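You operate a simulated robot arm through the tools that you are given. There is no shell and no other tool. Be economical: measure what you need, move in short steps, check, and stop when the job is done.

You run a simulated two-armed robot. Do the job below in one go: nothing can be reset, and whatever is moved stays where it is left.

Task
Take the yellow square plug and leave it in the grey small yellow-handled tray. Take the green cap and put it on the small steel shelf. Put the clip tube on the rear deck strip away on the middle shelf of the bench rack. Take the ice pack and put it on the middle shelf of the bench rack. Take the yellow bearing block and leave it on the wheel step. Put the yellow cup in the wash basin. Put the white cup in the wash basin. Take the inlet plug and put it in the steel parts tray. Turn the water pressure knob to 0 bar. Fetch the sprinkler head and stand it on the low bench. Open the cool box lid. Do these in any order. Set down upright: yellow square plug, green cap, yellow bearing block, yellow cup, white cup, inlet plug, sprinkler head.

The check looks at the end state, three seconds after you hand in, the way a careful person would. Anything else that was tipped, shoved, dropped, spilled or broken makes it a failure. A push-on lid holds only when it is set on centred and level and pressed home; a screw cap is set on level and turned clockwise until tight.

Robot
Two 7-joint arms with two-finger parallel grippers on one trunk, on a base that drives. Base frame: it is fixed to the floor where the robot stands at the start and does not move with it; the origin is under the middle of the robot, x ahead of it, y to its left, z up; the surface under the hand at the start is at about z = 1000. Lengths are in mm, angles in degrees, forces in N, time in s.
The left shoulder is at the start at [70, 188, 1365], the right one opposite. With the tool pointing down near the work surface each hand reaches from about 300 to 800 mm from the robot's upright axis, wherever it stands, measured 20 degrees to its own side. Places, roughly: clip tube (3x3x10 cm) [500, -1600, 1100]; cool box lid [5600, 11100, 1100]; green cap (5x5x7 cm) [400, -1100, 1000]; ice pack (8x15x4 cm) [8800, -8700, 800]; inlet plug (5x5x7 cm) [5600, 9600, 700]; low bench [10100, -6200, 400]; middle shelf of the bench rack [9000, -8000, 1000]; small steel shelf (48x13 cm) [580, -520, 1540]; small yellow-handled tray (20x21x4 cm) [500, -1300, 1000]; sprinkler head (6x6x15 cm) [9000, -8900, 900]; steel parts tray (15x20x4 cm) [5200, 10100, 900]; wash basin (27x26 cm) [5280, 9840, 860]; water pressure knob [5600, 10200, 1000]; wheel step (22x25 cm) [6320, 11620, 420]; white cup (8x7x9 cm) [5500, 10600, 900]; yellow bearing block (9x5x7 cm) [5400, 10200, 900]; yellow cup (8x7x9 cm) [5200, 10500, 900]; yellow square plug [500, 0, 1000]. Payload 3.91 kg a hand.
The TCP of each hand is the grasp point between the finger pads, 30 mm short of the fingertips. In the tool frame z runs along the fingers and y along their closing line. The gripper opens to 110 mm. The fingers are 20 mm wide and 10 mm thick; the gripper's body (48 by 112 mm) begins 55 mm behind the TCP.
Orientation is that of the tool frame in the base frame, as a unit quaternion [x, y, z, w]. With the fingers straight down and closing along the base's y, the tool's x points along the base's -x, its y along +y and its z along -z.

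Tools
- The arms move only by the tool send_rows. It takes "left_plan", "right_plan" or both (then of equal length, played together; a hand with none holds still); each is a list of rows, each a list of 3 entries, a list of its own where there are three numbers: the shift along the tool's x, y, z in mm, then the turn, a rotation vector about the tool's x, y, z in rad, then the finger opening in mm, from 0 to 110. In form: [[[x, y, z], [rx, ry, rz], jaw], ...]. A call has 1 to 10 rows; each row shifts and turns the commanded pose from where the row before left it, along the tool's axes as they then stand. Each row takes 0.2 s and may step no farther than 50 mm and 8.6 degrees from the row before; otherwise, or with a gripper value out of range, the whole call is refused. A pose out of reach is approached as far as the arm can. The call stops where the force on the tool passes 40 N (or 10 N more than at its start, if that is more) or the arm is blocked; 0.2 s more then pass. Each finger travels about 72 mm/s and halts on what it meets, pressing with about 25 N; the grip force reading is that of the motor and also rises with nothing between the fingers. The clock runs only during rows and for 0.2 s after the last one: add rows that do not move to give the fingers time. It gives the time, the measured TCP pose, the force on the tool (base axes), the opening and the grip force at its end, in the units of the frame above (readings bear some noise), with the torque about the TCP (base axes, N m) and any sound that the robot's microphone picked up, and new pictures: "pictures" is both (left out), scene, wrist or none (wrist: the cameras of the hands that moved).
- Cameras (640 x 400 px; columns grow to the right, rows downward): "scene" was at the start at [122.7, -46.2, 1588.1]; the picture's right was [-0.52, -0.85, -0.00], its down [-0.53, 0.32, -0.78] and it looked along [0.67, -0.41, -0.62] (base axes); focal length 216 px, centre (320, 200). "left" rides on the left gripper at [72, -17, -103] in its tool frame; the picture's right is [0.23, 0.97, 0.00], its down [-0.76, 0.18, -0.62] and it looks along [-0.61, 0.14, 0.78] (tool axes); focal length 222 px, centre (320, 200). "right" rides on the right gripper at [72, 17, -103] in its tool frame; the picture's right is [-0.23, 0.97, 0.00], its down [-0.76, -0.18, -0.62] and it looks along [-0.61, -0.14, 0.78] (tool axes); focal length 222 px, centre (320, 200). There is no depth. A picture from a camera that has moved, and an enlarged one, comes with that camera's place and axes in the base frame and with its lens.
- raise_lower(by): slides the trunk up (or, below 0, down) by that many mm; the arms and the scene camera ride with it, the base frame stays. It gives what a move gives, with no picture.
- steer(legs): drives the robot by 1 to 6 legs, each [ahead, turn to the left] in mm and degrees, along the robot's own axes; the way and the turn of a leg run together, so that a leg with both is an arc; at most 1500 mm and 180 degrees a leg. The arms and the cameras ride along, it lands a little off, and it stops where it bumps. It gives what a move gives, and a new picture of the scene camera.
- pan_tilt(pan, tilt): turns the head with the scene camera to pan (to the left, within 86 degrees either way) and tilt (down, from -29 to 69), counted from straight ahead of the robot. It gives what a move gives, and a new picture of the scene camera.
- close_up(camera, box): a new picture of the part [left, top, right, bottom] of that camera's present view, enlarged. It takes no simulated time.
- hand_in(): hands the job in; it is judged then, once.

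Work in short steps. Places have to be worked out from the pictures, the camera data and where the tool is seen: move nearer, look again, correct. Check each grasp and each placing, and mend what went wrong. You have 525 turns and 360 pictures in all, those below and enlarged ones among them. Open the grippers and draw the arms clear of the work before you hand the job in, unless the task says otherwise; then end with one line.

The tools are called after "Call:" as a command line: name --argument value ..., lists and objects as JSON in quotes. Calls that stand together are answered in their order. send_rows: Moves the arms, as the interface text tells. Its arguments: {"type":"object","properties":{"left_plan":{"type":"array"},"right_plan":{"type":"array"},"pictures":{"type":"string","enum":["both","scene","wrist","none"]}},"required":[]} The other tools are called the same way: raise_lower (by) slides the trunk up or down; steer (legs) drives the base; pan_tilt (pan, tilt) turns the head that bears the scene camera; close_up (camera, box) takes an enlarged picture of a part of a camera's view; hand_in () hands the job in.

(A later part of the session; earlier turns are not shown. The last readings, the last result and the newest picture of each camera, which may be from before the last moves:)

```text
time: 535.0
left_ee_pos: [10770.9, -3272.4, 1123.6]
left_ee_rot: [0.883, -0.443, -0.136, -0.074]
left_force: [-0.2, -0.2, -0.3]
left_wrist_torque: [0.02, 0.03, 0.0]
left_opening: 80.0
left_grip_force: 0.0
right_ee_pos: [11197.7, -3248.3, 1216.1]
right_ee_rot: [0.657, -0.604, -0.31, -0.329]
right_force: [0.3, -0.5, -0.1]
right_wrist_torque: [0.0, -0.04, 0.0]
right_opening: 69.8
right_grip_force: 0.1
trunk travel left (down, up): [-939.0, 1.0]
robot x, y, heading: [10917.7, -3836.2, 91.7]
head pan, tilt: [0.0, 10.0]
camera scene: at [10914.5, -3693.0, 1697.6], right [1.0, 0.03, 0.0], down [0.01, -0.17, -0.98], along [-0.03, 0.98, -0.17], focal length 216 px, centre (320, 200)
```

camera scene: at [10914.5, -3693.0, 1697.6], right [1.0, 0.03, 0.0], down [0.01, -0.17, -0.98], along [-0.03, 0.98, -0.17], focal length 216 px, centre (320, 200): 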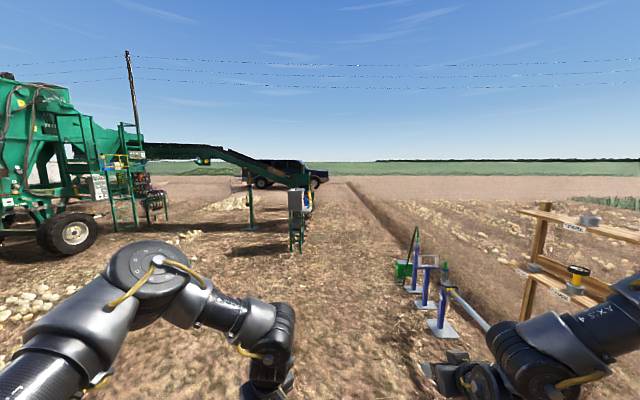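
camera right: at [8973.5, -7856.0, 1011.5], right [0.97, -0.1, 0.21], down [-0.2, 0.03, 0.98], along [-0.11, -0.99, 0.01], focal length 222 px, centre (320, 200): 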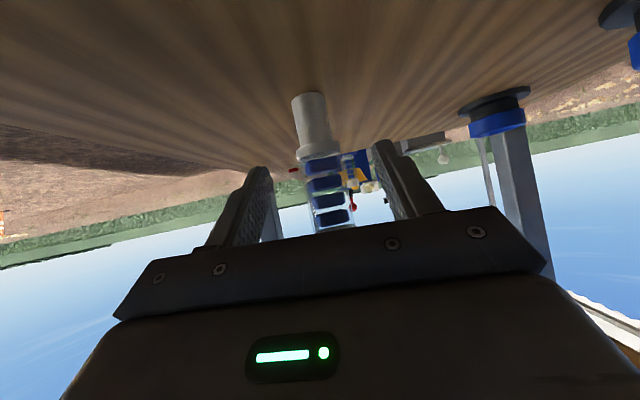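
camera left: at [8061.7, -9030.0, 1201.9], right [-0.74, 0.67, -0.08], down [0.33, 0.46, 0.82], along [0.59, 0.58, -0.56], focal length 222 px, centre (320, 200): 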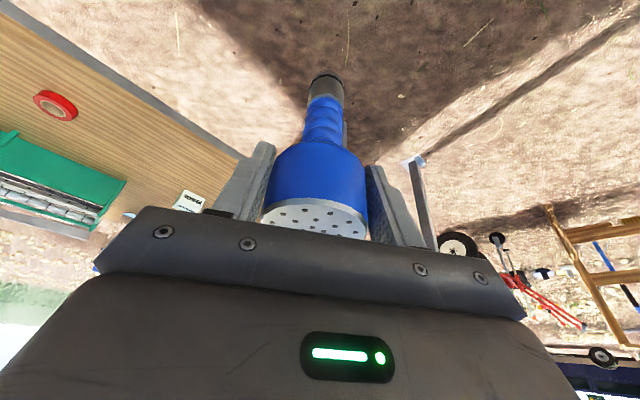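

Continue north with a slight right offset to pass the conveyor's end device at (10360,350).

Call:
steer --legs '[[0, -4.2], [1500, 0], [1500, 0], [1500, 0], [1000, 0]]'

Call:
pan_tilt --pan 40 --tilt 8

```text
time: 561.9
left_ee_pos: [11164.7, 2275.3, 1125.6]
left_ee_rot: [0.86, -0.486, -0.132, -0.079]
left_force: [-0.3, -1.1, 0.9]
left_wrist_torque: [-0.03, -0.01, 0.0]
left_opening: 79.8
left_grip_force: 0.0
right_ee_pos: [11592.9, 2257.7, 1215.8]
right_ee_rot: [-0.625, 0.636, 0.292, 0.344]
right_force: [0.0, -0.6, 1.2]
right_wrist_torque: [-0.01, 0.01, 0.01]
right_opening: 69.8
right_grip_force: 0.1
trunk travel left (down, up): [-939.0, 1.0]
robot x, y, heading: [11253.7, 1698.0, 86.3]
head pan, tilt: [0.0, 10.0]
camera scene: at [11267.2, 1841.9, 1697.7], right [1.0, -0.07, 0.0], down [-0.01, -0.17, -0.98], along [0.07, 0.98, -0.17], focal length 216 px, centre (320, 200)
```

scene: 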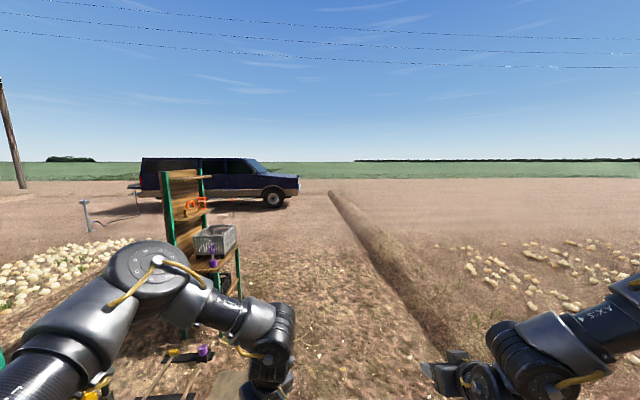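

```text
time: 563.0
left_ee_pos: [11165.2, 2275.2, 1122.2]
left_ee_rot: [0.86, -0.486, -0.132, -0.079]
left_force: [-0.5, 0.0, -0.7]
left_wrist_torque: [-0.01, 0.0, 0.01]
left_opening: 79.7
left_grip_force: 0.0
right_ee_pos: [11592.9, 2258.0, 1216.0]
right_ee_rot: [-0.625, 0.636, 0.293, 0.344]
right_force: [-0.9, 0.1, 0.3]
right_wrist_torque: [0.01, -0.02, 0.0]
right_opening: 70.1
right_grip_force: 0.0
trunk travel left (down, up): [-939.0, 1.0]
robot x, y, heading: [11261.9, 1700.3, 86.0]
head pan, tilt: [40.0, 8.0]
camera scene: at [11206.6, 1825.0, 1700.8], right [0.81, 0.59, 0.0], down [0.08, -0.11, -0.99], along [-0.58, 0.8, -0.14], focal length 216 px, centre (320, 200)
```

scene: 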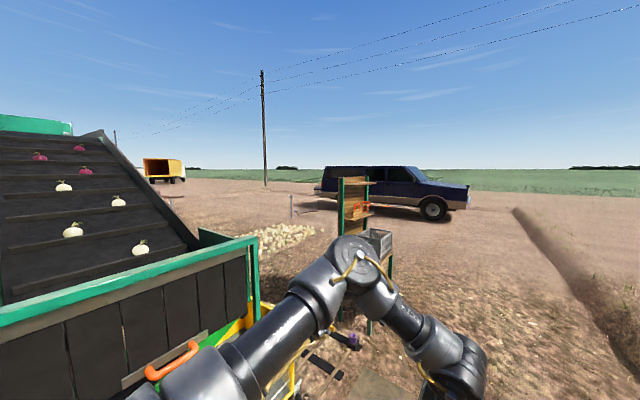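

The vehicle is to the north-west; its rear end (≈(6000,9300)) is where the items are. Drive north past the sorting station, then towards (8000,7000).

Call:
steer --legs '[[1500, 0], [1500, 0], [300, 0], [0, 64], [1500, 0], [1500, 0]]'

Call:
pan_tilt --pan -15 --tilt 8

```text
time: 596.0
left_ee_pos: [8299.3, 6583.5, 1123.1]
left_ee_rot: [0.986, 0.067, -0.153, 0.006]
left_force: [-0.1, -0.4, -0.6]
left_wrist_torque: [0.03, 0.02, -0.04]
left_opening: 80.2
left_grip_force: 0.0
right_ee_pos: [8483.2, 6969.4, 1216.4]
right_ee_rot: [0.872, -0.187, -0.434, -0.126]
right_force: [0.2, -0.1, 0.5]
right_wrist_torque: [0.03, 0.01, 0.0]
right_opening: 70.1
right_grip_force: 0.0
trunk travel left (down, up): [-939.0, 1.0]
robot x, y, heading: [8862.5, 6443.0, 152.9]
head pan, tilt: [40.0, 8.0]
camera scene: at [8727.8, 6443.1, 1700.9], right [-0.22, 0.97, 0.0], down [0.14, 0.03, -0.99], along [-0.97, -0.22, -0.14], focal length 216 px, centre (320, 200)
```

scene: 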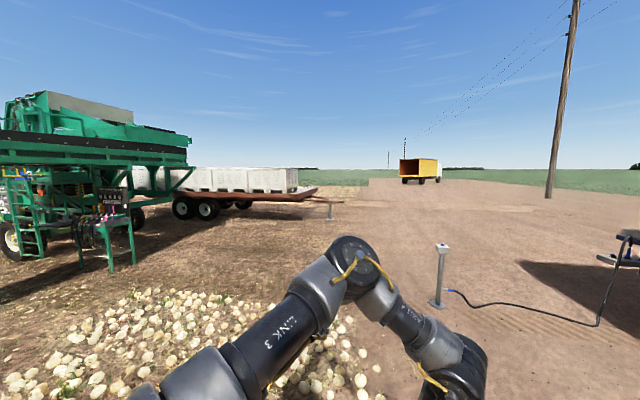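

```text
time: 597.3
left_ee_pos: [8299.5, 6582.6, 1123.0]
left_ee_rot: [0.986, 0.068, -0.154, 0.007]
left_force: [0.3, -0.2, 0.2]
left_wrist_torque: [0.06, -0.01, 0.0]
left_opening: 79.9
left_grip_force: 0.1
right_ee_pos: [8483.6, 6968.8, 1216.0]
right_ee_rot: [0.872, -0.187, -0.434, -0.126]
right_force: [0.1, 0.4, 1.3]
right_wrist_torque: [-0.03, -0.02, -0.04]
right_opening: 69.9
right_grip_force: 0.0
trunk travel left (down, up): [-939.0, 1.0]
robot x, y, heading: [8859.4, 6446.4, 152.7]
head pan, tilt: [-15.0, 8.0]
camera scene: at [8748.7, 6526.1, 1700.8], right [0.67, 0.74, 0.0], down [0.1, -0.09, -0.99], along [-0.74, 0.66, -0.14], focal length 216 px, centre (320, 200)
```

scene: 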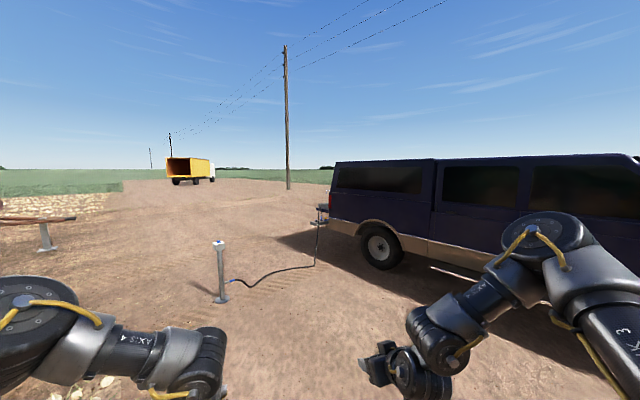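

A standpipe at (5950,7310) feeds a hose to the vehicle's rear; I must not cross it. I'll go south-west around the standpipe: via (7200,7050), (5900,6500), (4500,6900).

Call:
steer --legs '[[0, 7.3], [1500, 0], [265, 0], [0, 43], [1412, 0], [0, -39]]'

Call:
steer --legs '[[1456, 0], [0, -74], [1400, 0]]'

Call:
pan_tilt --pan -15 --tilt 12

```text
time: 602.0
left_ee_pos: [7523.4, 6797.2, 1157.2]
left_ee_rot: [0.966, 0.144, -0.212, -0.026]
left_force: [-1.2, 0.0, 0.9]
left_wrist_torque: [-0.01, -0.12, 0.0]
left_opening: 79.9
left_grip_force: 0.0
right_ee_pos: [7709.9, 7213.1, 1235.4]
right_ee_rot: [0.868, -0.136, -0.461, -0.124]
right_force: [-0.7, 1.5, -0.4]
right_wrist_torque: [-0.02, -0.04, 0.07]
right_opening: 70.0
right_grip_force: 0.0
trunk travel left (down, up): [-939.0, 1.0]
robot x, y, heading: [8141.2, 6706.6, 159.4]
head pan, tilt: [-15.0, 8.0]
stopped in leg 2: the robot was blocked; the commanded pose is now the measured one
camera scene: at [7917.3, 6815.7, 1700.3], right [0.58, 0.81, 0.02], down [0.17, -0.1, -0.98], along [-0.8, 0.57, -0.2], focal length 216 px, centre (320, 200)
```

scene: 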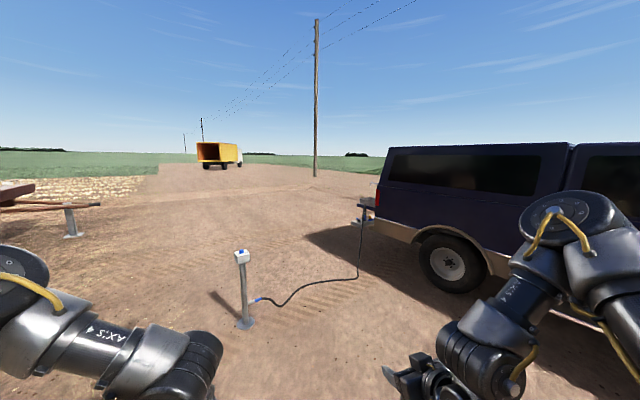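

```text
time: 602.7
left_ee_pos: [7596.3, 6769.3, 1180.2]
left_ee_rot: [0.96, 0.143, -0.237, -0.042]
left_force: [-2.0, 0.1, -1.4]
left_wrist_torque: [-0.03, -0.08, -0.01]
left_opening: 80.1
left_grip_force: 0.1
right_ee_pos: [7787.9, 7185.0, 1257.8]
right_ee_rot: [0.852, -0.136, -0.49, -0.124]
right_force: [-0.7, 0.5, -0.6]
right_wrist_torque: [0.03, -0.01, -0.06]
right_opening: 70.1
right_grip_force: 0.0
trunk travel left (down, up): [-939.0, 1.0]
robot x, y, heading: [8141.2, 6706.1, 159.4]
head pan, tilt: [-15.0, 8.0]
stopped in leg 1: the robot was blocked; the commanded pose is now the measured one
camera scene: at [8008.8, 6781.4, 1699.8], right [0.58, 0.81, 0.0], down [0.12, -0.08, -0.99], along [-0.8, 0.58, -0.15], focal length 216 px, centre (320, 200)
```

scene: 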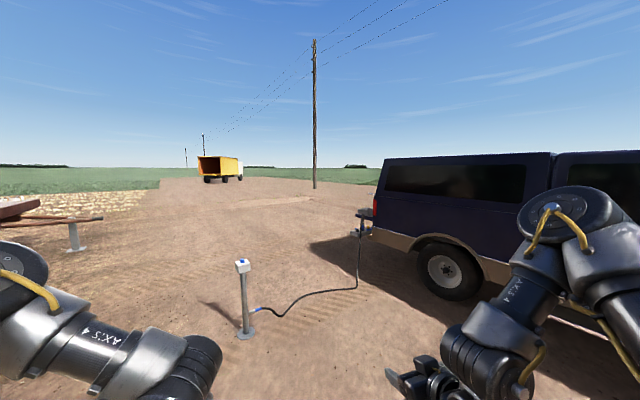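

```text
time: 603.4
left_ee_pos: [7615.3, 6764.3, 1189.5]
left_ee_rot: [0.958, 0.142, -0.245, -0.046]
left_force: [1.6, 0.3, 0.2]
left_wrist_torque: [0.0, 0.02, -0.03]
left_opening: 80.1
left_grip_force: 0.0
right_ee_pos: [7807.7, 7177.3, 1267.2]
right_ee_rot: [0.848, -0.137, -0.497, -0.125]
right_force: [0.3, -1.0, 0.5]
right_wrist_torque: [0.03, 0.05, 0.02]
right_opening: 70.1
right_grip_force: 0.1
trunk travel left (down, up): [-939.0, 1.0]
robot x, y, heading: [8143.4, 6707.6, 159.4]
head pan, tilt: [-15.0, 12.0]
camera scene: at [8034.1, 6772.0, 1695.9], right [0.58, 0.81, 0.0], down [0.16, -0.12, -0.98], along [-0.8, 0.57, -0.2], focal length 216 px, centre (320, 200)
```

scene: 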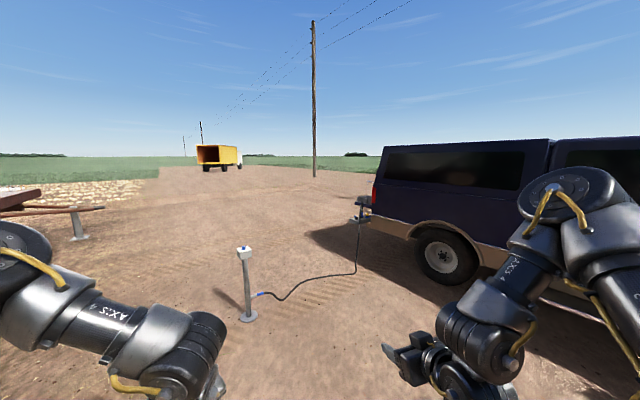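

Blocked by something low. Look at the ground right in front.

Call:
pan_tilt --pan 20 --tilt 65

Call:
pan_tilt --pan -30 --tilt 65

```text
time: 604.6
left_ee_pos: [7605.2, 6766.9, 1185.3]
left_ee_rot: [0.959, 0.143, -0.242, -0.043]
left_force: [-0.1, 0.1, -0.4]
left_wrist_torque: [-0.03, 0.0, 0.0]
left_opening: 80.3
left_grip_force: 0.1
right_ee_pos: [7796.6, 7180.3, 1261.3]
right_ee_rot: [0.851, -0.136, -0.492, -0.124]
right_force: [0.0, 0.0, 0.0]
right_wrist_torque: [0.02, 0.0, -0.05]
right_opening: 69.9
right_grip_force: 0.1
trunk travel left (down, up): [-939.0, 1.0]
robot x, y, heading: [8141.7, 6712.6, 159.4]
head pan, tilt: [20.0, 65.0]
camera scene: at [8035.7, 6723.5, 1617.9], right [0.01, 1.0, 0.0], down [0.91, -0.01, -0.42], along [-0.42, 0.01, -0.91], focal length 216 px, centre (320, 200)
```

scene: 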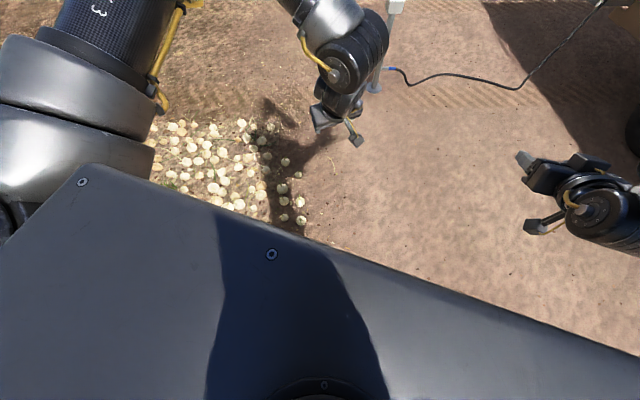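

```text
time: 605.8
left_ee_pos: [7604.0, 6767.3, 1184.8]
left_ee_rot: [0.959, 0.144, -0.24, -0.043]
left_force: [0.1, 0.4, -0.9]
left_wrist_torque: [-0.01, 0.02, -0.03]
left_opening: 80.0
left_grip_force: 0.0
right_ee_pos: [7794.2, 7181.3, 1260.5]
right_ee_rot: [0.851, -0.136, -0.491, -0.124]
right_force: [-0.4, 0.4, 0.7]
right_wrist_torque: [0.01, 0.02, 0.03]
right_opening: 70.0
right_grip_force: 0.0
trunk travel left (down, up): [-939.0, 1.0]
robot x, y, heading: [8139.0, 6709.0, 159.5]
head pan, tilt: [-30.0, 65.0]
camera scene: at [8055.3, 6770.8, 1617.6], right [0.77, 0.64, 0.0], down [0.58, -0.7, -0.42], along [-0.27, 0.33, -0.91], focal length 216 px, centre (320, 200)
```

scene: 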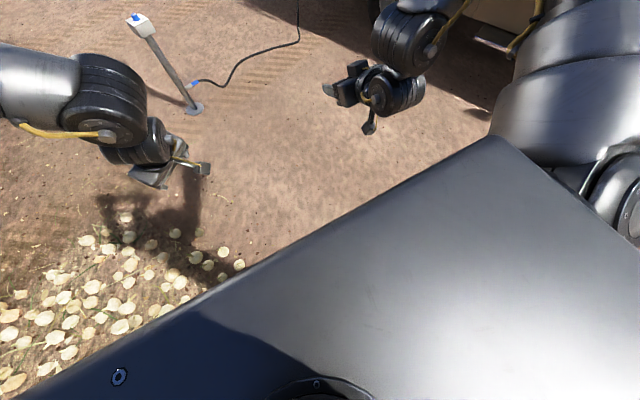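

The onion heap is in front of the base. Back off and take a more northerly line between the onions and the standpipe.

Call:
steer --legs '[[-250, 0], [0, -14.5], [700, 0], [0, 38], [1000, 0], [0, 12]]'

Call:
pan_tilt --pan 0 --tilt 40

```text
time: 619.3
left_ee_pos: [6324.0, 6710.5, 1185.3]
left_ee_rot: [0.868, 0.433, -0.242, 0.034]
left_force: [0.3, 0.7, -0.4]
left_wrist_torque: [-0.03, 0.02, 0.02]
left_opening: 80.0
left_grip_force: 0.0
right_ee_pos: [6236.6, 7157.3, 1261.2]
right_ee_rot: [0.852, 0.133, -0.506, 0.034]
right_force: [0.1, -0.3, -0.2]
right_wrist_torque: [0.0, -0.02, 0.03]
right_opening: 70.2
right_grip_force: 0.1
trunk travel left (down, up): [-939.0, 1.0]
robot x, y, heading: [6795.4, 6977.7, -164.6]
head pan, tilt: [-30.0, 65.0]
camera scene: at [6687.2, 6979.4, 1617.4], right [0.25, 0.97, 0.0], down [0.88, -0.23, -0.42], along [-0.41, 0.11, -0.91], focal length 216 px, centre (320, 200)
```

scene: 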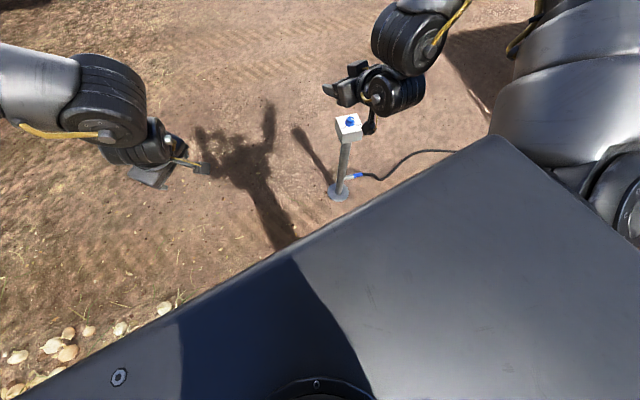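

```text
time: 620.3
left_ee_pos: [6327.1, 6709.1, 1183.9]
left_ee_rot: [0.868, 0.433, -0.241, 0.033]
left_force: [-0.6, 0.3, 0.0]
left_wrist_torque: [0.02, -0.01, -0.01]
left_opening: 80.0
left_grip_force: 0.0
right_ee_pos: [6238.4, 7155.4, 1261.1]
right_ee_rot: [0.851, 0.133, -0.507, 0.033]
right_force: [-0.2, -0.1, -0.9]
right_wrist_torque: [0.0, 0.02, -0.01]
right_opening: 70.0
right_grip_force: 0.1
trunk travel left (down, up): [-939.0, 1.0]
robot x, y, heading: [6798.1, 6978.5, -164.9]
head pan, tilt: [0.0, 40.0]
camera scene: at [6666.6, 6939.0, 1649.9], right [-0.27, 0.96, 0.0], down [0.62, 0.17, -0.77], along [-0.74, -0.2, -0.64], focal length 216 px, centre (320, 200)
```

scene: 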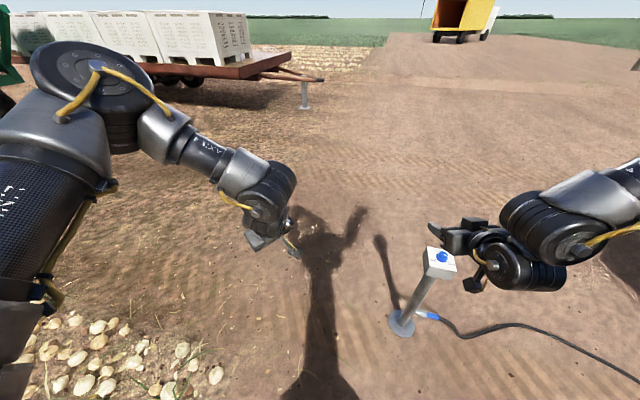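

Clear. Continue past the standpipe and up the west side.

Call:
steer --legs '[[950, 0], [0, -31.5], [1450, 0], [0, -73.5], [1300, 0]]'

Call:
pan_tilt --pan -25 --tilt 15

```text
time: 642.9
left_ee_pos: [4289.1, 8939.2, 1184.6]
left_ee_rot: [0.877, -0.414, -0.176, -0.169]
left_force: [0.3, 0.8, -0.4]
left_wrist_torque: [-0.03, -0.01, 0.0]
left_opening: 80.1
left_grip_force: 0.0
right_ee_pos: [4745.5, 8919.4, 1260.5]
right_ee_rot: [0.631, -0.586, -0.34, -0.378]
right_force: [0.5, -0.4, -0.7]
right_wrist_torque: [0.01, -0.02, 0.01]
right_opening: 70.1
right_grip_force: 0.1
trunk travel left (down, up): [-939.0, 1.0]
robot x, y, heading: [4439.8, 8418.6, 91.7]
head pan, tilt: [0.0, 40.0]
camera scene: at [4434.6, 8551.6, 1650.0], right [1.0, 0.03, 0.0], down [0.02, -0.64, -0.77], along [-0.02, 0.77, -0.64], focal length 216 px, centre (320, 200)
```

scene: 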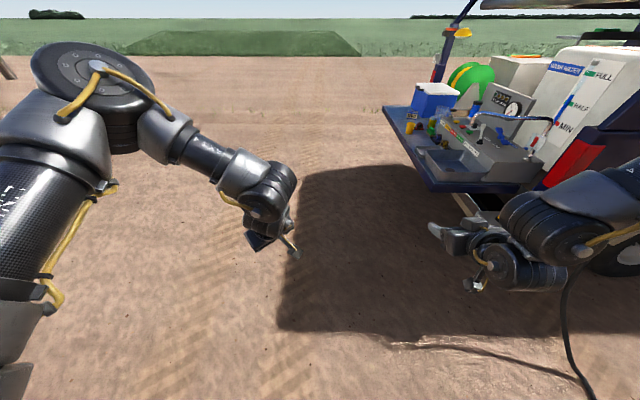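

```text
time: 643.8
left_ee_pos: [4290.4, 8939.4, 1183.9]
left_ee_rot: [0.877, -0.413, -0.176, -0.168]
left_force: [-0.7, 0.2, 0.2]
left_wrist_torque: [-0.01, -0.01, 0.0]
left_opening: 80.1
left_grip_force: 0.1
right_ee_pos: [4745.5, 8921.5, 1260.5]
right_ee_rot: [0.631, -0.587, -0.339, -0.378]
right_force: [-0.3, 0.2, -0.2]
right_wrist_torque: [-0.02, -0.02, -0.02]
right_opening: 70.1
right_grip_force: 0.1
trunk travel left (down, up): [-939.0, 1.0]
robot x, y, heading: [4438.1, 8416.7, 91.7]
head pan, tilt: [-25.0, 15.0]
camera scene: at [4473.9, 8553.8, 1689.3], right [0.92, -0.39, 0.0], down [-0.1, -0.24, -0.97], along [0.38, 0.89, -0.26], focal length 216 px, centre (320, 200)
```

scene: 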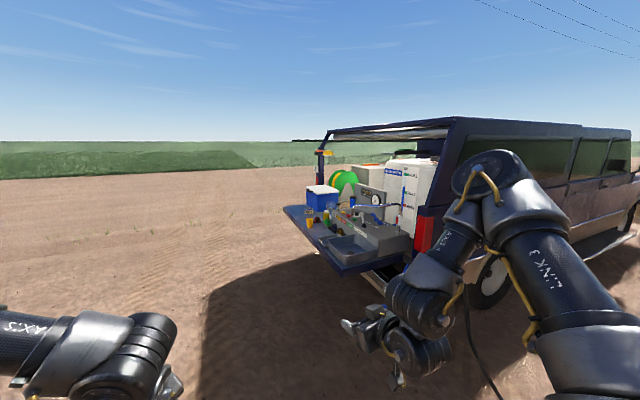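

The tailgate kitchen: outer edge x≈5130, y 9640–11260, z≈850. Drive to (4400,10300) and face it.

Call:
steer --legs '[[1500, 0], [380, 0], [0, -91.5]]'

Call:
pan_tilt --pan 0 --tilt 30

```text
time: 657.0
left_ee_pos: [4897.9, 10401.9, 1185.3]
left_ee_rot: [-0.309, 0.919, 0.0, 0.244]
left_force: [0.3, -0.5, 0.4]
left_wrist_torque: [0.02, 0.0, 0.02]
left_opening: 80.5
left_grip_force: 0.0
right_ee_pos: [4859.7, 9946.5, 1262.3]
right_ee_rot: [-0.015, 0.861, -0.038, 0.508]
right_force: [0.2, -0.3, -0.1]
right_wrist_torque: [-0.03, -0.01, -0.01]
right_opening: 69.7
right_grip_force: 0.1
trunk travel left (down, up): [-939.0, 1.0]
robot x, y, heading: [4368.5, 10272.0, -0.2]
head pan, tilt: [-25.0, 15.0]
camera scene: at [4504.2, 10231.3, 1689.4], right [-0.43, -0.9, 0.0], down [-0.23, 0.11, -0.97], along [0.87, -0.41, -0.26], focal length 216 px, centre (320, 200)
```

scene: 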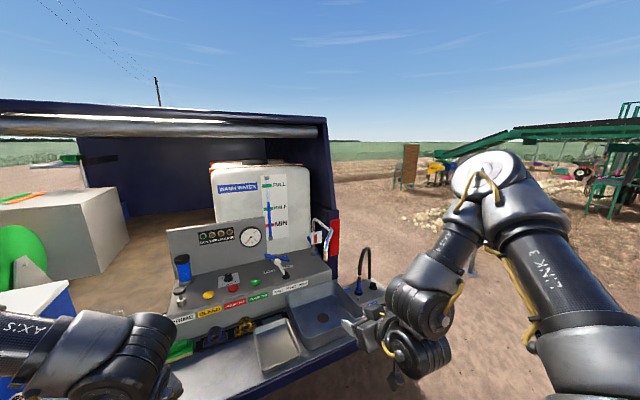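

```text
time: 657.9
left_ee_pos: [4897.1, 10401.2, 1184.2]
left_ee_rot: [-0.31, 0.919, 0.001, 0.244]
left_force: [0.3, -0.4, -0.5]
left_wrist_torque: [-0.03, -0.03, 0.01]
left_opening: 80.1
left_grip_force: 0.1
right_ee_pos: [4860.1, 9946.5, 1261.8]
right_ee_rot: [-0.015, 0.861, -0.039, 0.507]
right_force: [0.6, -0.1, 0.0]
right_wrist_torque: [0.0, 0.0, 0.01]
right_opening: 70.0
right_grip_force: 0.0
trunk travel left (down, up): [-939.0, 1.0]
robot x, y, heading: [4371.3, 10272.9, -0.1]
head pan, tilt: [0.0, 30.0]
camera scene: at [4509.9, 10269.6, 1665.3], right [-0.01, -1.0, 0.0], down [-0.5, 0.0, -0.87], along [0.87, -0.01, -0.5], focal length 216 px, centre (320, 200)
```

scene: 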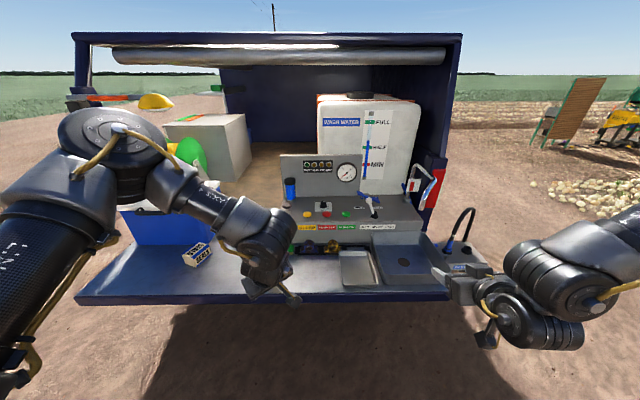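

Zoom in on the tailgate parts.

Call:
close_up --camera "scene" --box '[260, 140, 500, 310]'

Call:
close_up --camera "scene" --box '[80, 100, 320, 310]'

```text
2.35 times, centred on (380, 225) of scene
camera zoom: at [4509.9, 10269.6, 1665.3], right [-0.01, -1.0, 0.0], down [-0.5, 0.0, -0.87], along [0.87, -0.01, -0.5], focal length 507 px, centre (179, 141)
```

zoom: 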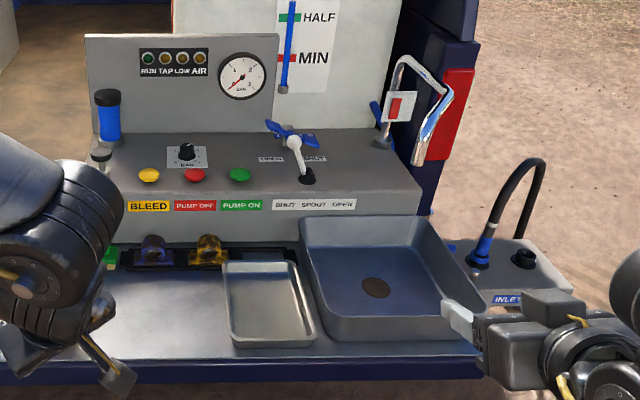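

```text
1.90 times, centred on (200, 205) of scene
camera zoom: at [4509.9, 10269.6, 1665.3], right [-0.01, -1.0, 0.0], down [-0.5, 0.0, -0.87], along [0.87, -0.01, -0.5], focal length 411 px, centre (549, 190)
```

zoom: 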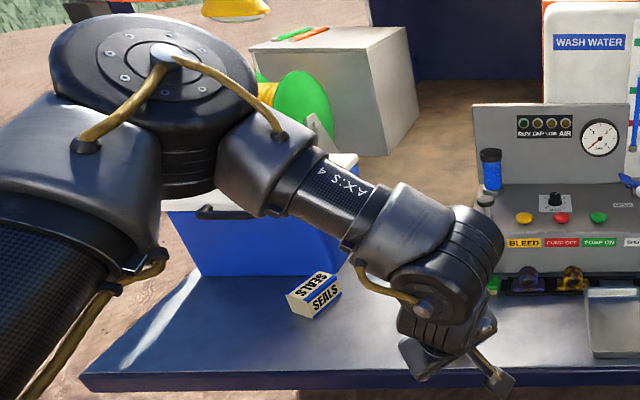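

Basin, parts tray, yellow bearing block (behind the tray), pressure knob and INLET box are visible; cups are hidden by the left arm. Pull the left arm back and look again.

Call:
steer --legs '[[-150, 0]]'

Call:
pan_tilt --pan 15 --tilt 30

Call:
close_up --camera "left" --box '[0, 0, 640, 400]'

```text
time: 659.3
left_ee_pos: [4747.2, 10404.3, 1184.1]
left_ee_rot: [-0.31, 0.919, 0.0, 0.244]
left_force: [-0.3, -0.2, 0.5]
left_wrist_torque: [-0.02, -0.02, 0.0]
left_opening: 79.8
left_grip_force: 0.1
right_ee_pos: [4711.3, 9948.8, 1261.2]
right_ee_rot: [-0.016, 0.861, -0.038, 0.508]
right_force: [0.2, 0.3, -0.6]
right_wrist_torque: [0.02, 0.0, 0.0]
right_opening: 70.1
right_grip_force: 0.1
trunk travel left (down, up): [-939.0, 1.0]
robot x, y, heading: [4220.1, 10273.9, -0.7]
head pan, tilt: [0.0, 30.0]
camera scene: at [4361.6, 10271.2, 1665.0], right [-0.01, -1.0, 0.0], down [-0.5, 0.0, -0.87], along [0.87, -0.01, -0.5], focal length 216 px, centre (320, 200)
```

scene: 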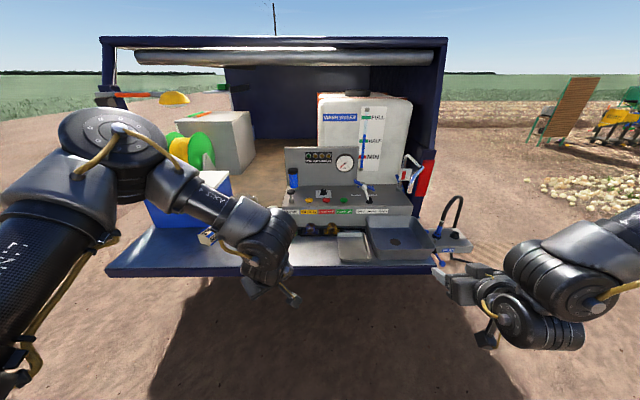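

```text
time: 660.0
left_ee_pos: [4746.7, 10404.5, 1184.6]
left_ee_rot: [-0.31, 0.919, -0.001, 0.244]
left_force: [-0.2, -0.7, -0.7]
left_wrist_torque: [-0.01, 0.04, 0.02]
left_opening: 80.0
left_grip_force: 0.0
right_ee_pos: [4709.8, 9948.9, 1261.8]
right_ee_rot: [-0.016, 0.861, -0.037, 0.508]
right_force: [0.7, -0.4, 0.1]
right_wrist_torque: [-0.01, -0.01, -0.01]
right_opening: 70.0
right_grip_force: 0.1
trunk travel left (down, up): [-939.0, 1.0]
robot x, y, heading: [4221.5, 10269.8, -0.2]
head pan, tilt: [15.0, 30.0]
camera scene: at [4355.5, 10294.7, 1665.4], right [0.25, -0.97, 0.0], down [-0.48, -0.13, -0.87], along [0.84, 0.22, -0.5], focal length 216 px, centre (320, 200)
```

scene: 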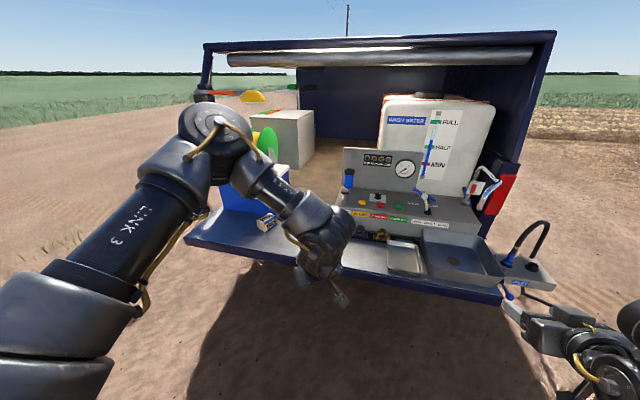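

```text
1.00 times, centred on (320, 200) of left (not enlarged: the box is as wide or as high as the picture)
camera zoom: at [4659.2, 10332.7, 1246.3], right [-0.71, 0.66, -0.25], down [0.14, 0.48, 0.86], along [0.69, 0.58, -0.44], focal length 222 px, centre (320, 200)
```

zoom: 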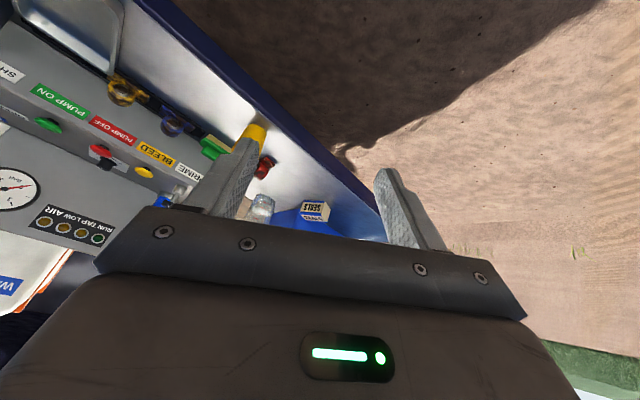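

Un-tilt the left hand and draw it back, then view the cups.

Call:
send_rows --left_plan '[[[20, 0, -20], [0, 0.149, 0], 80], [[20, 0, -20], [0, 0.149, 0], 80], [[20, 0, -20], [0, 0.149, 0], 80], [[20, 0, -20], [0, 0.05, 0], 80], [[20, 0, 0], [0, 0, 0], 80]]' --pictures "none"

Call:
close_up --camera "scene" --box '[180, 120, 480, 300]'

```text
time: 661.2
left_ee_pos: [4645.1, 10343.1, 1242.0]
left_ee_rot: [-0.3, 0.951, -0.076, 0.01]
left_force: [0.1, 0.3, -0.1]
left_wrist_torque: [0.03, 0.0, 0.05]
left_opening: 80.0
left_grip_force: 0.0
right_ee_pos: [4710.5, 9948.5, 1262.6]
right_ee_rot: [-0.015, 0.86, -0.038, 0.508]
right_force: [0.5, -0.1, 0.5]
right_wrist_torque: [0.01, -0.01, 0.04]
right_opening: 69.9
right_grip_force: 0.0
trunk travel left (down, up): [-939.0, 1.0]
robot x, y, heading: [4218.0, 10272.2, -0.4]
head pan, tilt: [15.0, 30.0]
```

```text
2.13 times, centred on (330, 210) of scene
camera zoom: at [4356.1, 10293.4, 1665.3], right [0.25, -0.97, 0.0], down [-0.48, -0.13, -0.87], along [0.84, 0.22, -0.5], focal length 460 px, centre (299, 179)
```

zoom: 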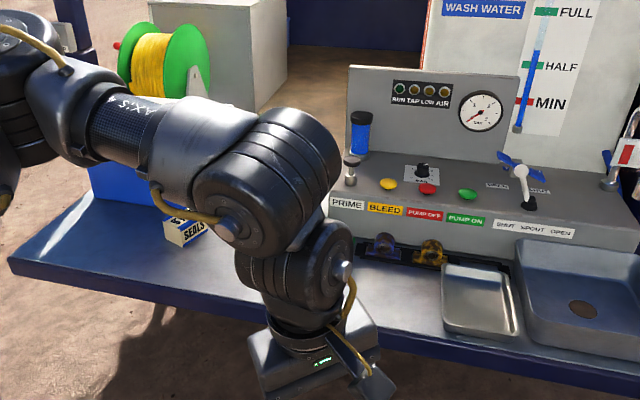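

Level the roll, then shift the base north to y≈10700 so that the cups lie between the arms.

Call:
send_rows --left_plan '[[[0, 0, 0], [-0.148, 0, 0], 80]]' --pictures "none"

Call:
steer --legs '[[0, 90.4], [450, 0], [0, -90], [150, 0]]'

Call:
pan_tilt --pan 0 --tilt 35

```text
time: 661.6
left_ee_pos: [4646.4, 10341.9, 1240.7]
left_ee_rot: [-0.3, 0.954, -0.005, -0.012]
left_force: [0.2, 0.1, 0.0]
left_wrist_torque: [0.0, 0.02, 0.01]
left_opening: 80.0
left_grip_force: 0.1
right_ee_pos: [4710.8, 9946.6, 1259.8]
right_ee_rot: [-0.016, 0.861, -0.036, 0.507]
right_force: [0.1, -0.9, 0.1]
right_wrist_torque: [0.02, -0.04, 0.03]
right_opening: 70.0
right_grip_force: 0.1
trunk travel left (down, up): [-939.0, 1.0]
robot x, y, heading: [4220.4, 10274.6, -0.4]
head pan, tilt: [15.0, 30.0]
```

```text
time: 673.0
left_ee_pos: [4801.6, 10806.9, 1241.9]
left_ee_rot: [-0.301, 0.953, -0.005, -0.011]
left_force: [-0.4, -0.1, 0.1]
left_wrist_torque: [-0.03, -0.04, -0.01]
left_opening: 79.9
left_grip_force: 0.1
right_ee_pos: [4867.6, 10412.0, 1263.5]
right_ee_rot: [-0.018, 0.86, -0.036, 0.509]
right_force: [-1.1, -0.6, -0.1]
right_wrist_torque: [0.01, 0.0, 0.0]
right_opening: 70.0
right_grip_force: 0.2
trunk travel left (down, up): [-939.0, 1.0]
robot x, y, heading: [4377.2, 10736.7, 0.1]
head pan, tilt: [15.0, 30.0]
camera scene: at [4510.8, 10755.5, 1665.6], right [0.26, -0.97, 0.0], down [-0.48, -0.13, -0.87], along [0.84, 0.22, -0.5], focal length 216 px, centre (320, 200)
```

scene: 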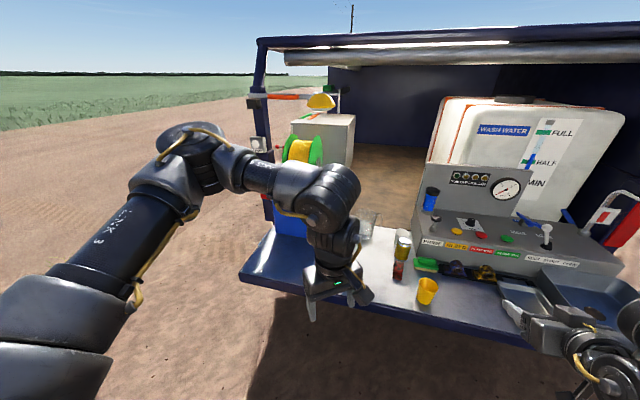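

```text
time: 673.8
left_ee_pos: [4803.8, 10806.8, 1241.5]
left_ee_rot: [-0.302, 0.953, -0.006, -0.012]
left_force: [0.1, -0.2, -0.5]
left_wrist_torque: [-0.03, 0.03, 0.03]
left_opening: 80.1
left_grip_force: 0.0
right_ee_pos: [4871.0, 10411.2, 1262.0]
right_ee_rot: [-0.018, 0.86, -0.037, 0.508]
right_force: [0.6, 0.3, -0.3]
right_wrist_torque: [0.02, -0.01, 0.01]
right_opening: 70.1
right_grip_force: 0.0
trunk travel left (down, up): [-939.0, 1.0]
robot x, y, heading: [4378.7, 10729.7, 0.1]
head pan, tilt: [0.0, 35.0]
camera scene: at [4516.1, 10732.2, 1657.4], right [0.0, -1.0, 0.0], down [-0.57, 0.0, -0.82], along [0.82, 0.0, -0.57], focal length 216 px, centre (320, 200)
```

scene: 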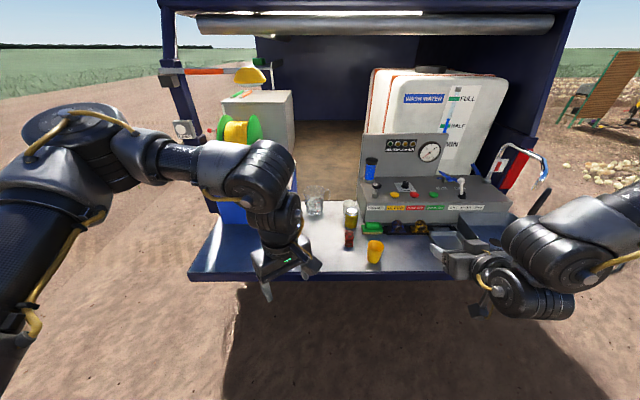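

Call:
close_up --camera "scene" --box '[290, 150, 470, 280]'

Call:
pan_tilt --pan 55 --tilt 25

```text
3.08 times, centred on (380, 215) of scene
camera zoom: at [4516.1, 10732.2, 1657.4], right [0.0, -1.0, 0.0], down [-0.57, 0.0, -0.82], along [0.82, 0.0, -0.57], focal length 663 px, centre (135, 154)
```

zoom: 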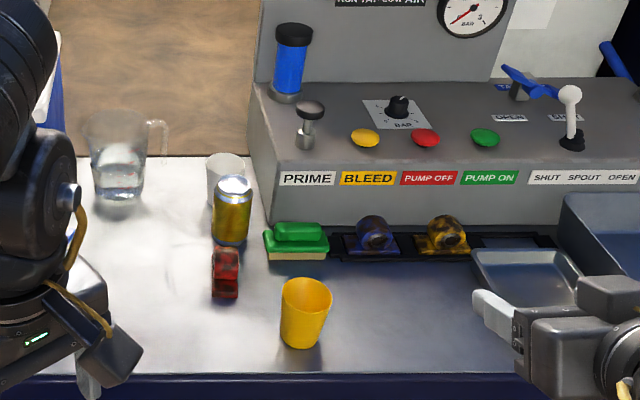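

```text
time: 675.0
left_ee_pos: [4804.2, 10806.6, 1241.7]
left_ee_rot: [-0.303, 0.953, -0.006, -0.012]
left_force: [1.0, -0.1, 0.7]
left_wrist_torque: [0.03, -0.01, -0.01]
left_opening: 80.0
left_grip_force: 0.1
right_ee_pos: [4869.6, 10411.8, 1262.6]
right_ee_rot: [-0.018, 0.86, -0.037, 0.509]
right_force: [-0.5, -0.1, 0.0]
right_wrist_torque: [0.04, 0.02, 0.0]
right_opening: 70.1
right_grip_force: 0.0
trunk travel left (down, up): [-939.0, 1.0]
robot x, y, heading: [4378.2, 10729.3, -0.2]
head pan, tilt: [55.0, 25.0]
camera scene: at [4480.6, 10807.6, 1673.2], right [0.82, -0.57, 0.0], down [-0.24, -0.35, -0.91], along [0.52, 0.74, -0.42], focal length 216 px, centre (320, 200)
```

scene: 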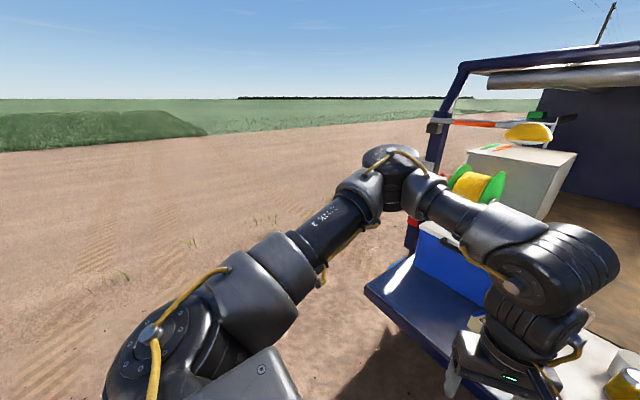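

Yellow cup ≈(5184,10478), white cup ≈(5511,10564) behind a can. I'll take the yellow cup with the tilted right hand: turn 5° left, lower the trunk 345 mm and check the view.

Call:
steer --legs '[[0, 5.2]]'

Call:
raise_lower --by -345

Call:
close_up --camera "right" --box '[0, 0, 640, 400]'

```text
time: 675.9
left_ee_pos: [4796.1, 10841.2, 1241.8]
left_ee_rot: [-0.345, 0.938, -0.005, -0.011]
left_force: [0.7, -0.2, 0.3]
left_wrist_torque: [0.03, 0.05, 0.02]
left_opening: 79.7
left_grip_force: 0.0
right_ee_pos: [4898.4, 10452.5, 1260.4]
right_ee_rot: [-0.056, 0.859, -0.012, 0.508]
right_force: [-3.7, -0.5, -0.4]
right_wrist_torque: [-0.01, -0.09, 0.02]
right_opening: 70.1
right_grip_force: 0.1
trunk travel left (down, up): [-939.0, 1.0]
robot x, y, heading: [4377.6, 10737.5, 5.1]
head pan, tilt: [55.0, 25.0]
camera scene: at [4474.2, 10810.9, 1673.4], right [0.87, -0.5, 0.0], down [-0.21, -0.36, -0.91], along [0.45, 0.79, -0.42], focal length 216 px, centre (320, 200)
```

scene: 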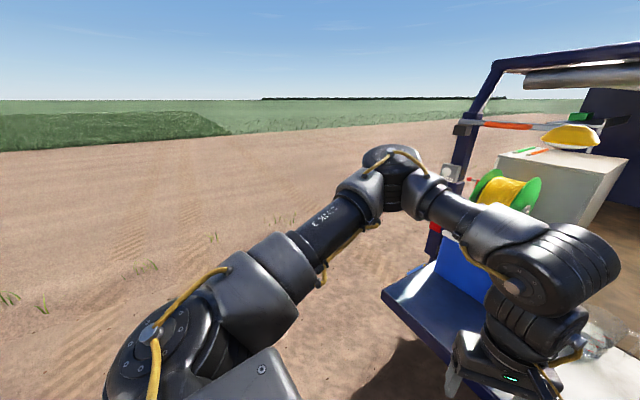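

```text
time: 679.3
left_ee_pos: [4795.2, 10845.3, 896.1]
left_ee_rot: [-0.346, 0.938, -0.006, -0.011]
left_force: [0.2, 0.2, 0.5]
left_wrist_torque: [-0.02, 0.01, 0.02]
left_opening: 79.9
left_grip_force: 0.1
right_ee_pos: [4896.8, 10456.7, 915.7]
right_ee_rot: [-0.057, 0.859, -0.014, 0.509]
right_force: [0.1, -0.1, 0.4]
right_wrist_torque: [-0.02, -0.05, 0.02]
right_opening: 70.0
right_grip_force: 0.1
trunk travel left (down, up): [-594.0, 346.0]
robot x, y, heading: [4376.7, 10734.3, 5.1]
head pan, tilt: [55.0, 25.0]
```

```text
1.00 times, centred on (320, 200) of right (not enlarged: the box is as wide or as high as the picture)
camera zoom: at [4770.8, 10460.8, 902.2], right [0.03, 0.99, 0.12], down [-0.17, -0.11, 0.98], along [0.99, -0.05, 0.16], focal length 222 px, centre (320, 200)
```

zoom: 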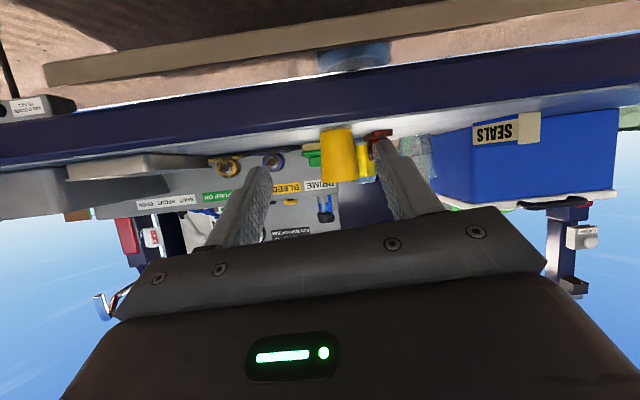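

Cup is straight ahead: base z≈851 at (5182,10484). Open the right hand, lower 10 mm, and drive 235 mm ahead.

Call:
send_rows --right_plan '[[[0, 0, 0], [0, 0, 0], 100], [[0, 0, 0], [0, 0, 0], 100]]' --pictures "none"

Call:
raise_lower --by -10

Call:
steer --legs '[[235, 0]]'

Call:
close_up --camera "right" --box '[0, 0, 640, 400]'

```text
time: 679.9
left_ee_pos: [4795.4, 10843.7, 897.4]
left_ee_rot: [-0.345, 0.938, -0.006, -0.012]
left_force: [-0.3, -0.5, -0.9]
left_wrist_torque: [-0.01, 0.01, 0.0]
left_opening: 79.9
left_grip_force: 0.0
right_ee_pos: [4896.5, 10456.7, 917.0]
right_ee_rot: [-0.057, 0.859, -0.014, 0.509]
right_force: [-0.5, 0.3, -0.1]
right_wrist_torque: [0.0, -0.03, 0.0]
right_opening: 100.2
right_grip_force: 0.1
trunk travel left (down, up): [-594.0, 346.0]
robot x, y, heading: [4376.5, 10730.9, 5.3]
head pan, tilt: [55.0, 25.0]
```

```text
time: 680.5
left_ee_pos: [4794.9, 10844.4, 887.7]
left_ee_rot: [-0.345, 0.938, -0.008, -0.012]
left_force: [-0.2, 0.6, 0.5]
left_wrist_torque: [-0.02, 0.01, 0.0]
left_opening: 79.8
left_grip_force: 0.0
right_ee_pos: [4897.4, 10455.6, 905.9]
right_ee_rot: [-0.057, 0.858, -0.013, 0.51]
right_force: [0.5, 0.7, -0.6]
right_wrist_torque: [0.0, 0.0, -0.02]
right_opening: 100.1
right_grip_force: 0.1
trunk travel left (down, up): [-584.0, 356.0]
robot x, y, heading: [4377.6, 10731.7, 5.2]
head pan, tilt: [55.0, 25.0]
```

```text
time: 682.2
left_ee_pos: [5033.7, 10864.9, 886.4]
left_ee_rot: [-0.344, 0.939, -0.006, -0.012]
left_force: [-0.4, 0.4, -0.6]
left_wrist_torque: [0.02, 0.02, 0.02]
left_opening: 79.9
left_grip_force: 0.0
right_ee_pos: [5134.8, 10477.5, 905.9]
right_ee_rot: [-0.058, 0.859, -0.013, 0.509]
right_force: [-0.3, 0.1, -1.0]
right_wrist_torque: [0.0, -0.05, 0.04]
right_opening: 100.0
right_grip_force: 0.0
trunk travel left (down, up): [-584.0, 356.0]
robot x, y, heading: [4615.5, 10753.0, 4.9]
head pan, tilt: [55.0, 25.0]
camera scene: at [4712.0, 10838.0, 1318.2], right [0.87, -0.5, 0.0], down [-0.21, -0.37, -0.91], along [0.45, 0.79, -0.42], focal length 216 px, centre (320, 200)
```

scene: 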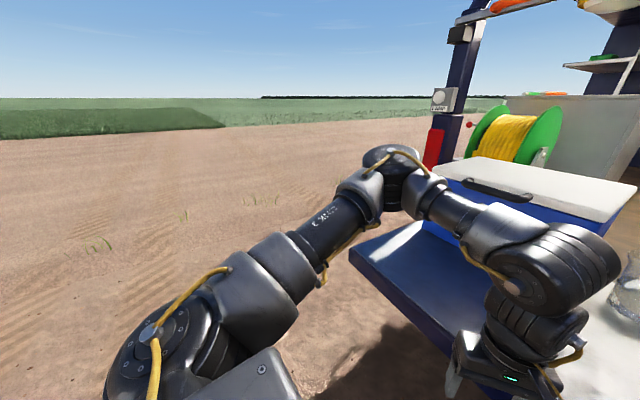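

```text
1.00 times, centred on (320, 200) of right (not enlarged: the box is as wide or as high as the picture)
camera zoom: at [5009.4, 10482.1, 892.0], right [0.03, 0.99, 0.12], down [-0.17, -0.11, 0.98], along [0.99, -0.05, 0.16], focal length 222 px, centre (320, 200)
```

zoom: 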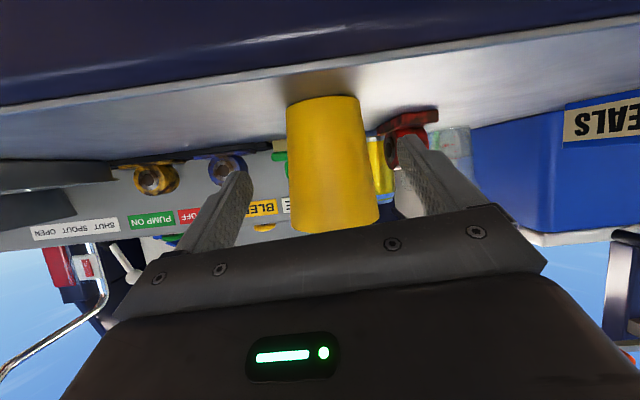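

Advance 48 mm and close on the cup.

Call:
steer --legs '[[46, 0]]'

Call:
send_rows --right_plan '[[[0, 0, 0], [0, 0, 0], 80], [[0, 0, 0], [0, 0, 0], 60], [[0, 0, 0], [0, 0, 0], 55], [[0, 0, 0], [0, 0, 0], 55]]' --pictures "wrist"

```text
time: 683.2
left_ee_pos: [5078.7, 10868.9, 886.7]
left_ee_rot: [-0.345, 0.939, -0.007, -0.01]
left_force: [-0.2, 0.2, -0.3]
left_wrist_torque: [-0.04, -0.05, -0.03]
left_opening: 79.9
left_grip_force: 0.1
right_ee_pos: [5179.1, 10482.2, 908.0]
right_ee_rot: [-0.056, 0.858, -0.015, 0.51]
right_force: [0.2, 0.7, -1.1]
right_wrist_torque: [-0.05, 0.02, -0.05]
right_opening: 100.1
right_grip_force: 0.1
trunk travel left (down, up): [-584.0, 356.0]
robot x, y, heading: [4659.5, 10755.6, 5.0]
head pan, tilt: [55.0, 25.0]
camera scene: at [4754.6, 10841.9, 1318.6], right [0.87, -0.5, 0.0], down [-0.21, -0.37, -0.91], along [0.45, 0.79, -0.42], focal length 216 px, centre (320, 200)
```

scene: 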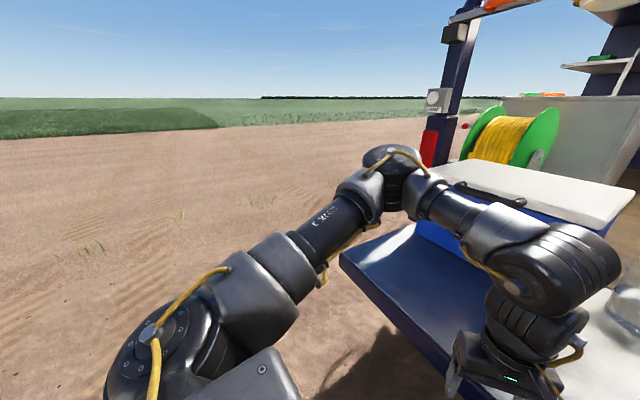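

```text
time: 684.2
left_ee_pos: [5079.6, 10869.7, 886.5]
left_ee_rot: [-0.344, 0.939, -0.007, -0.011]
left_force: [-0.2, -0.2, 0.1]
left_wrist_torque: [0.0, 0.0, 0.0]
left_opening: 80.0
left_grip_force: 0.0
right_ee_pos: [5182.5, 10480.8, 906.5]
right_ee_rot: [-0.057, 0.859, -0.014, 0.509]
right_force: [-1.1, -0.6, 1.1]
right_wrist_torque: [-0.01, -0.01, -0.01]
right_opening: 65.8
right_grip_force: 24.7
trunk travel left (down, up): [-584.0, 356.0]
robot x, y, heading: [4663.7, 10760.2, 4.9]
head pan, tilt: [55.0, 25.0]
camera right: at [5054.7, 10485.4, 892.1], right [0.03, 0.99, 0.12], down [-0.17, -0.11, 0.98], along [0.99, -0.05, 0.16], focal length 222 px, centre (320, 200)
```

right: 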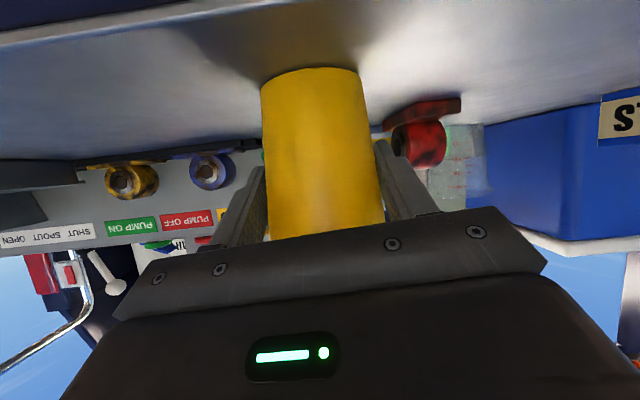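

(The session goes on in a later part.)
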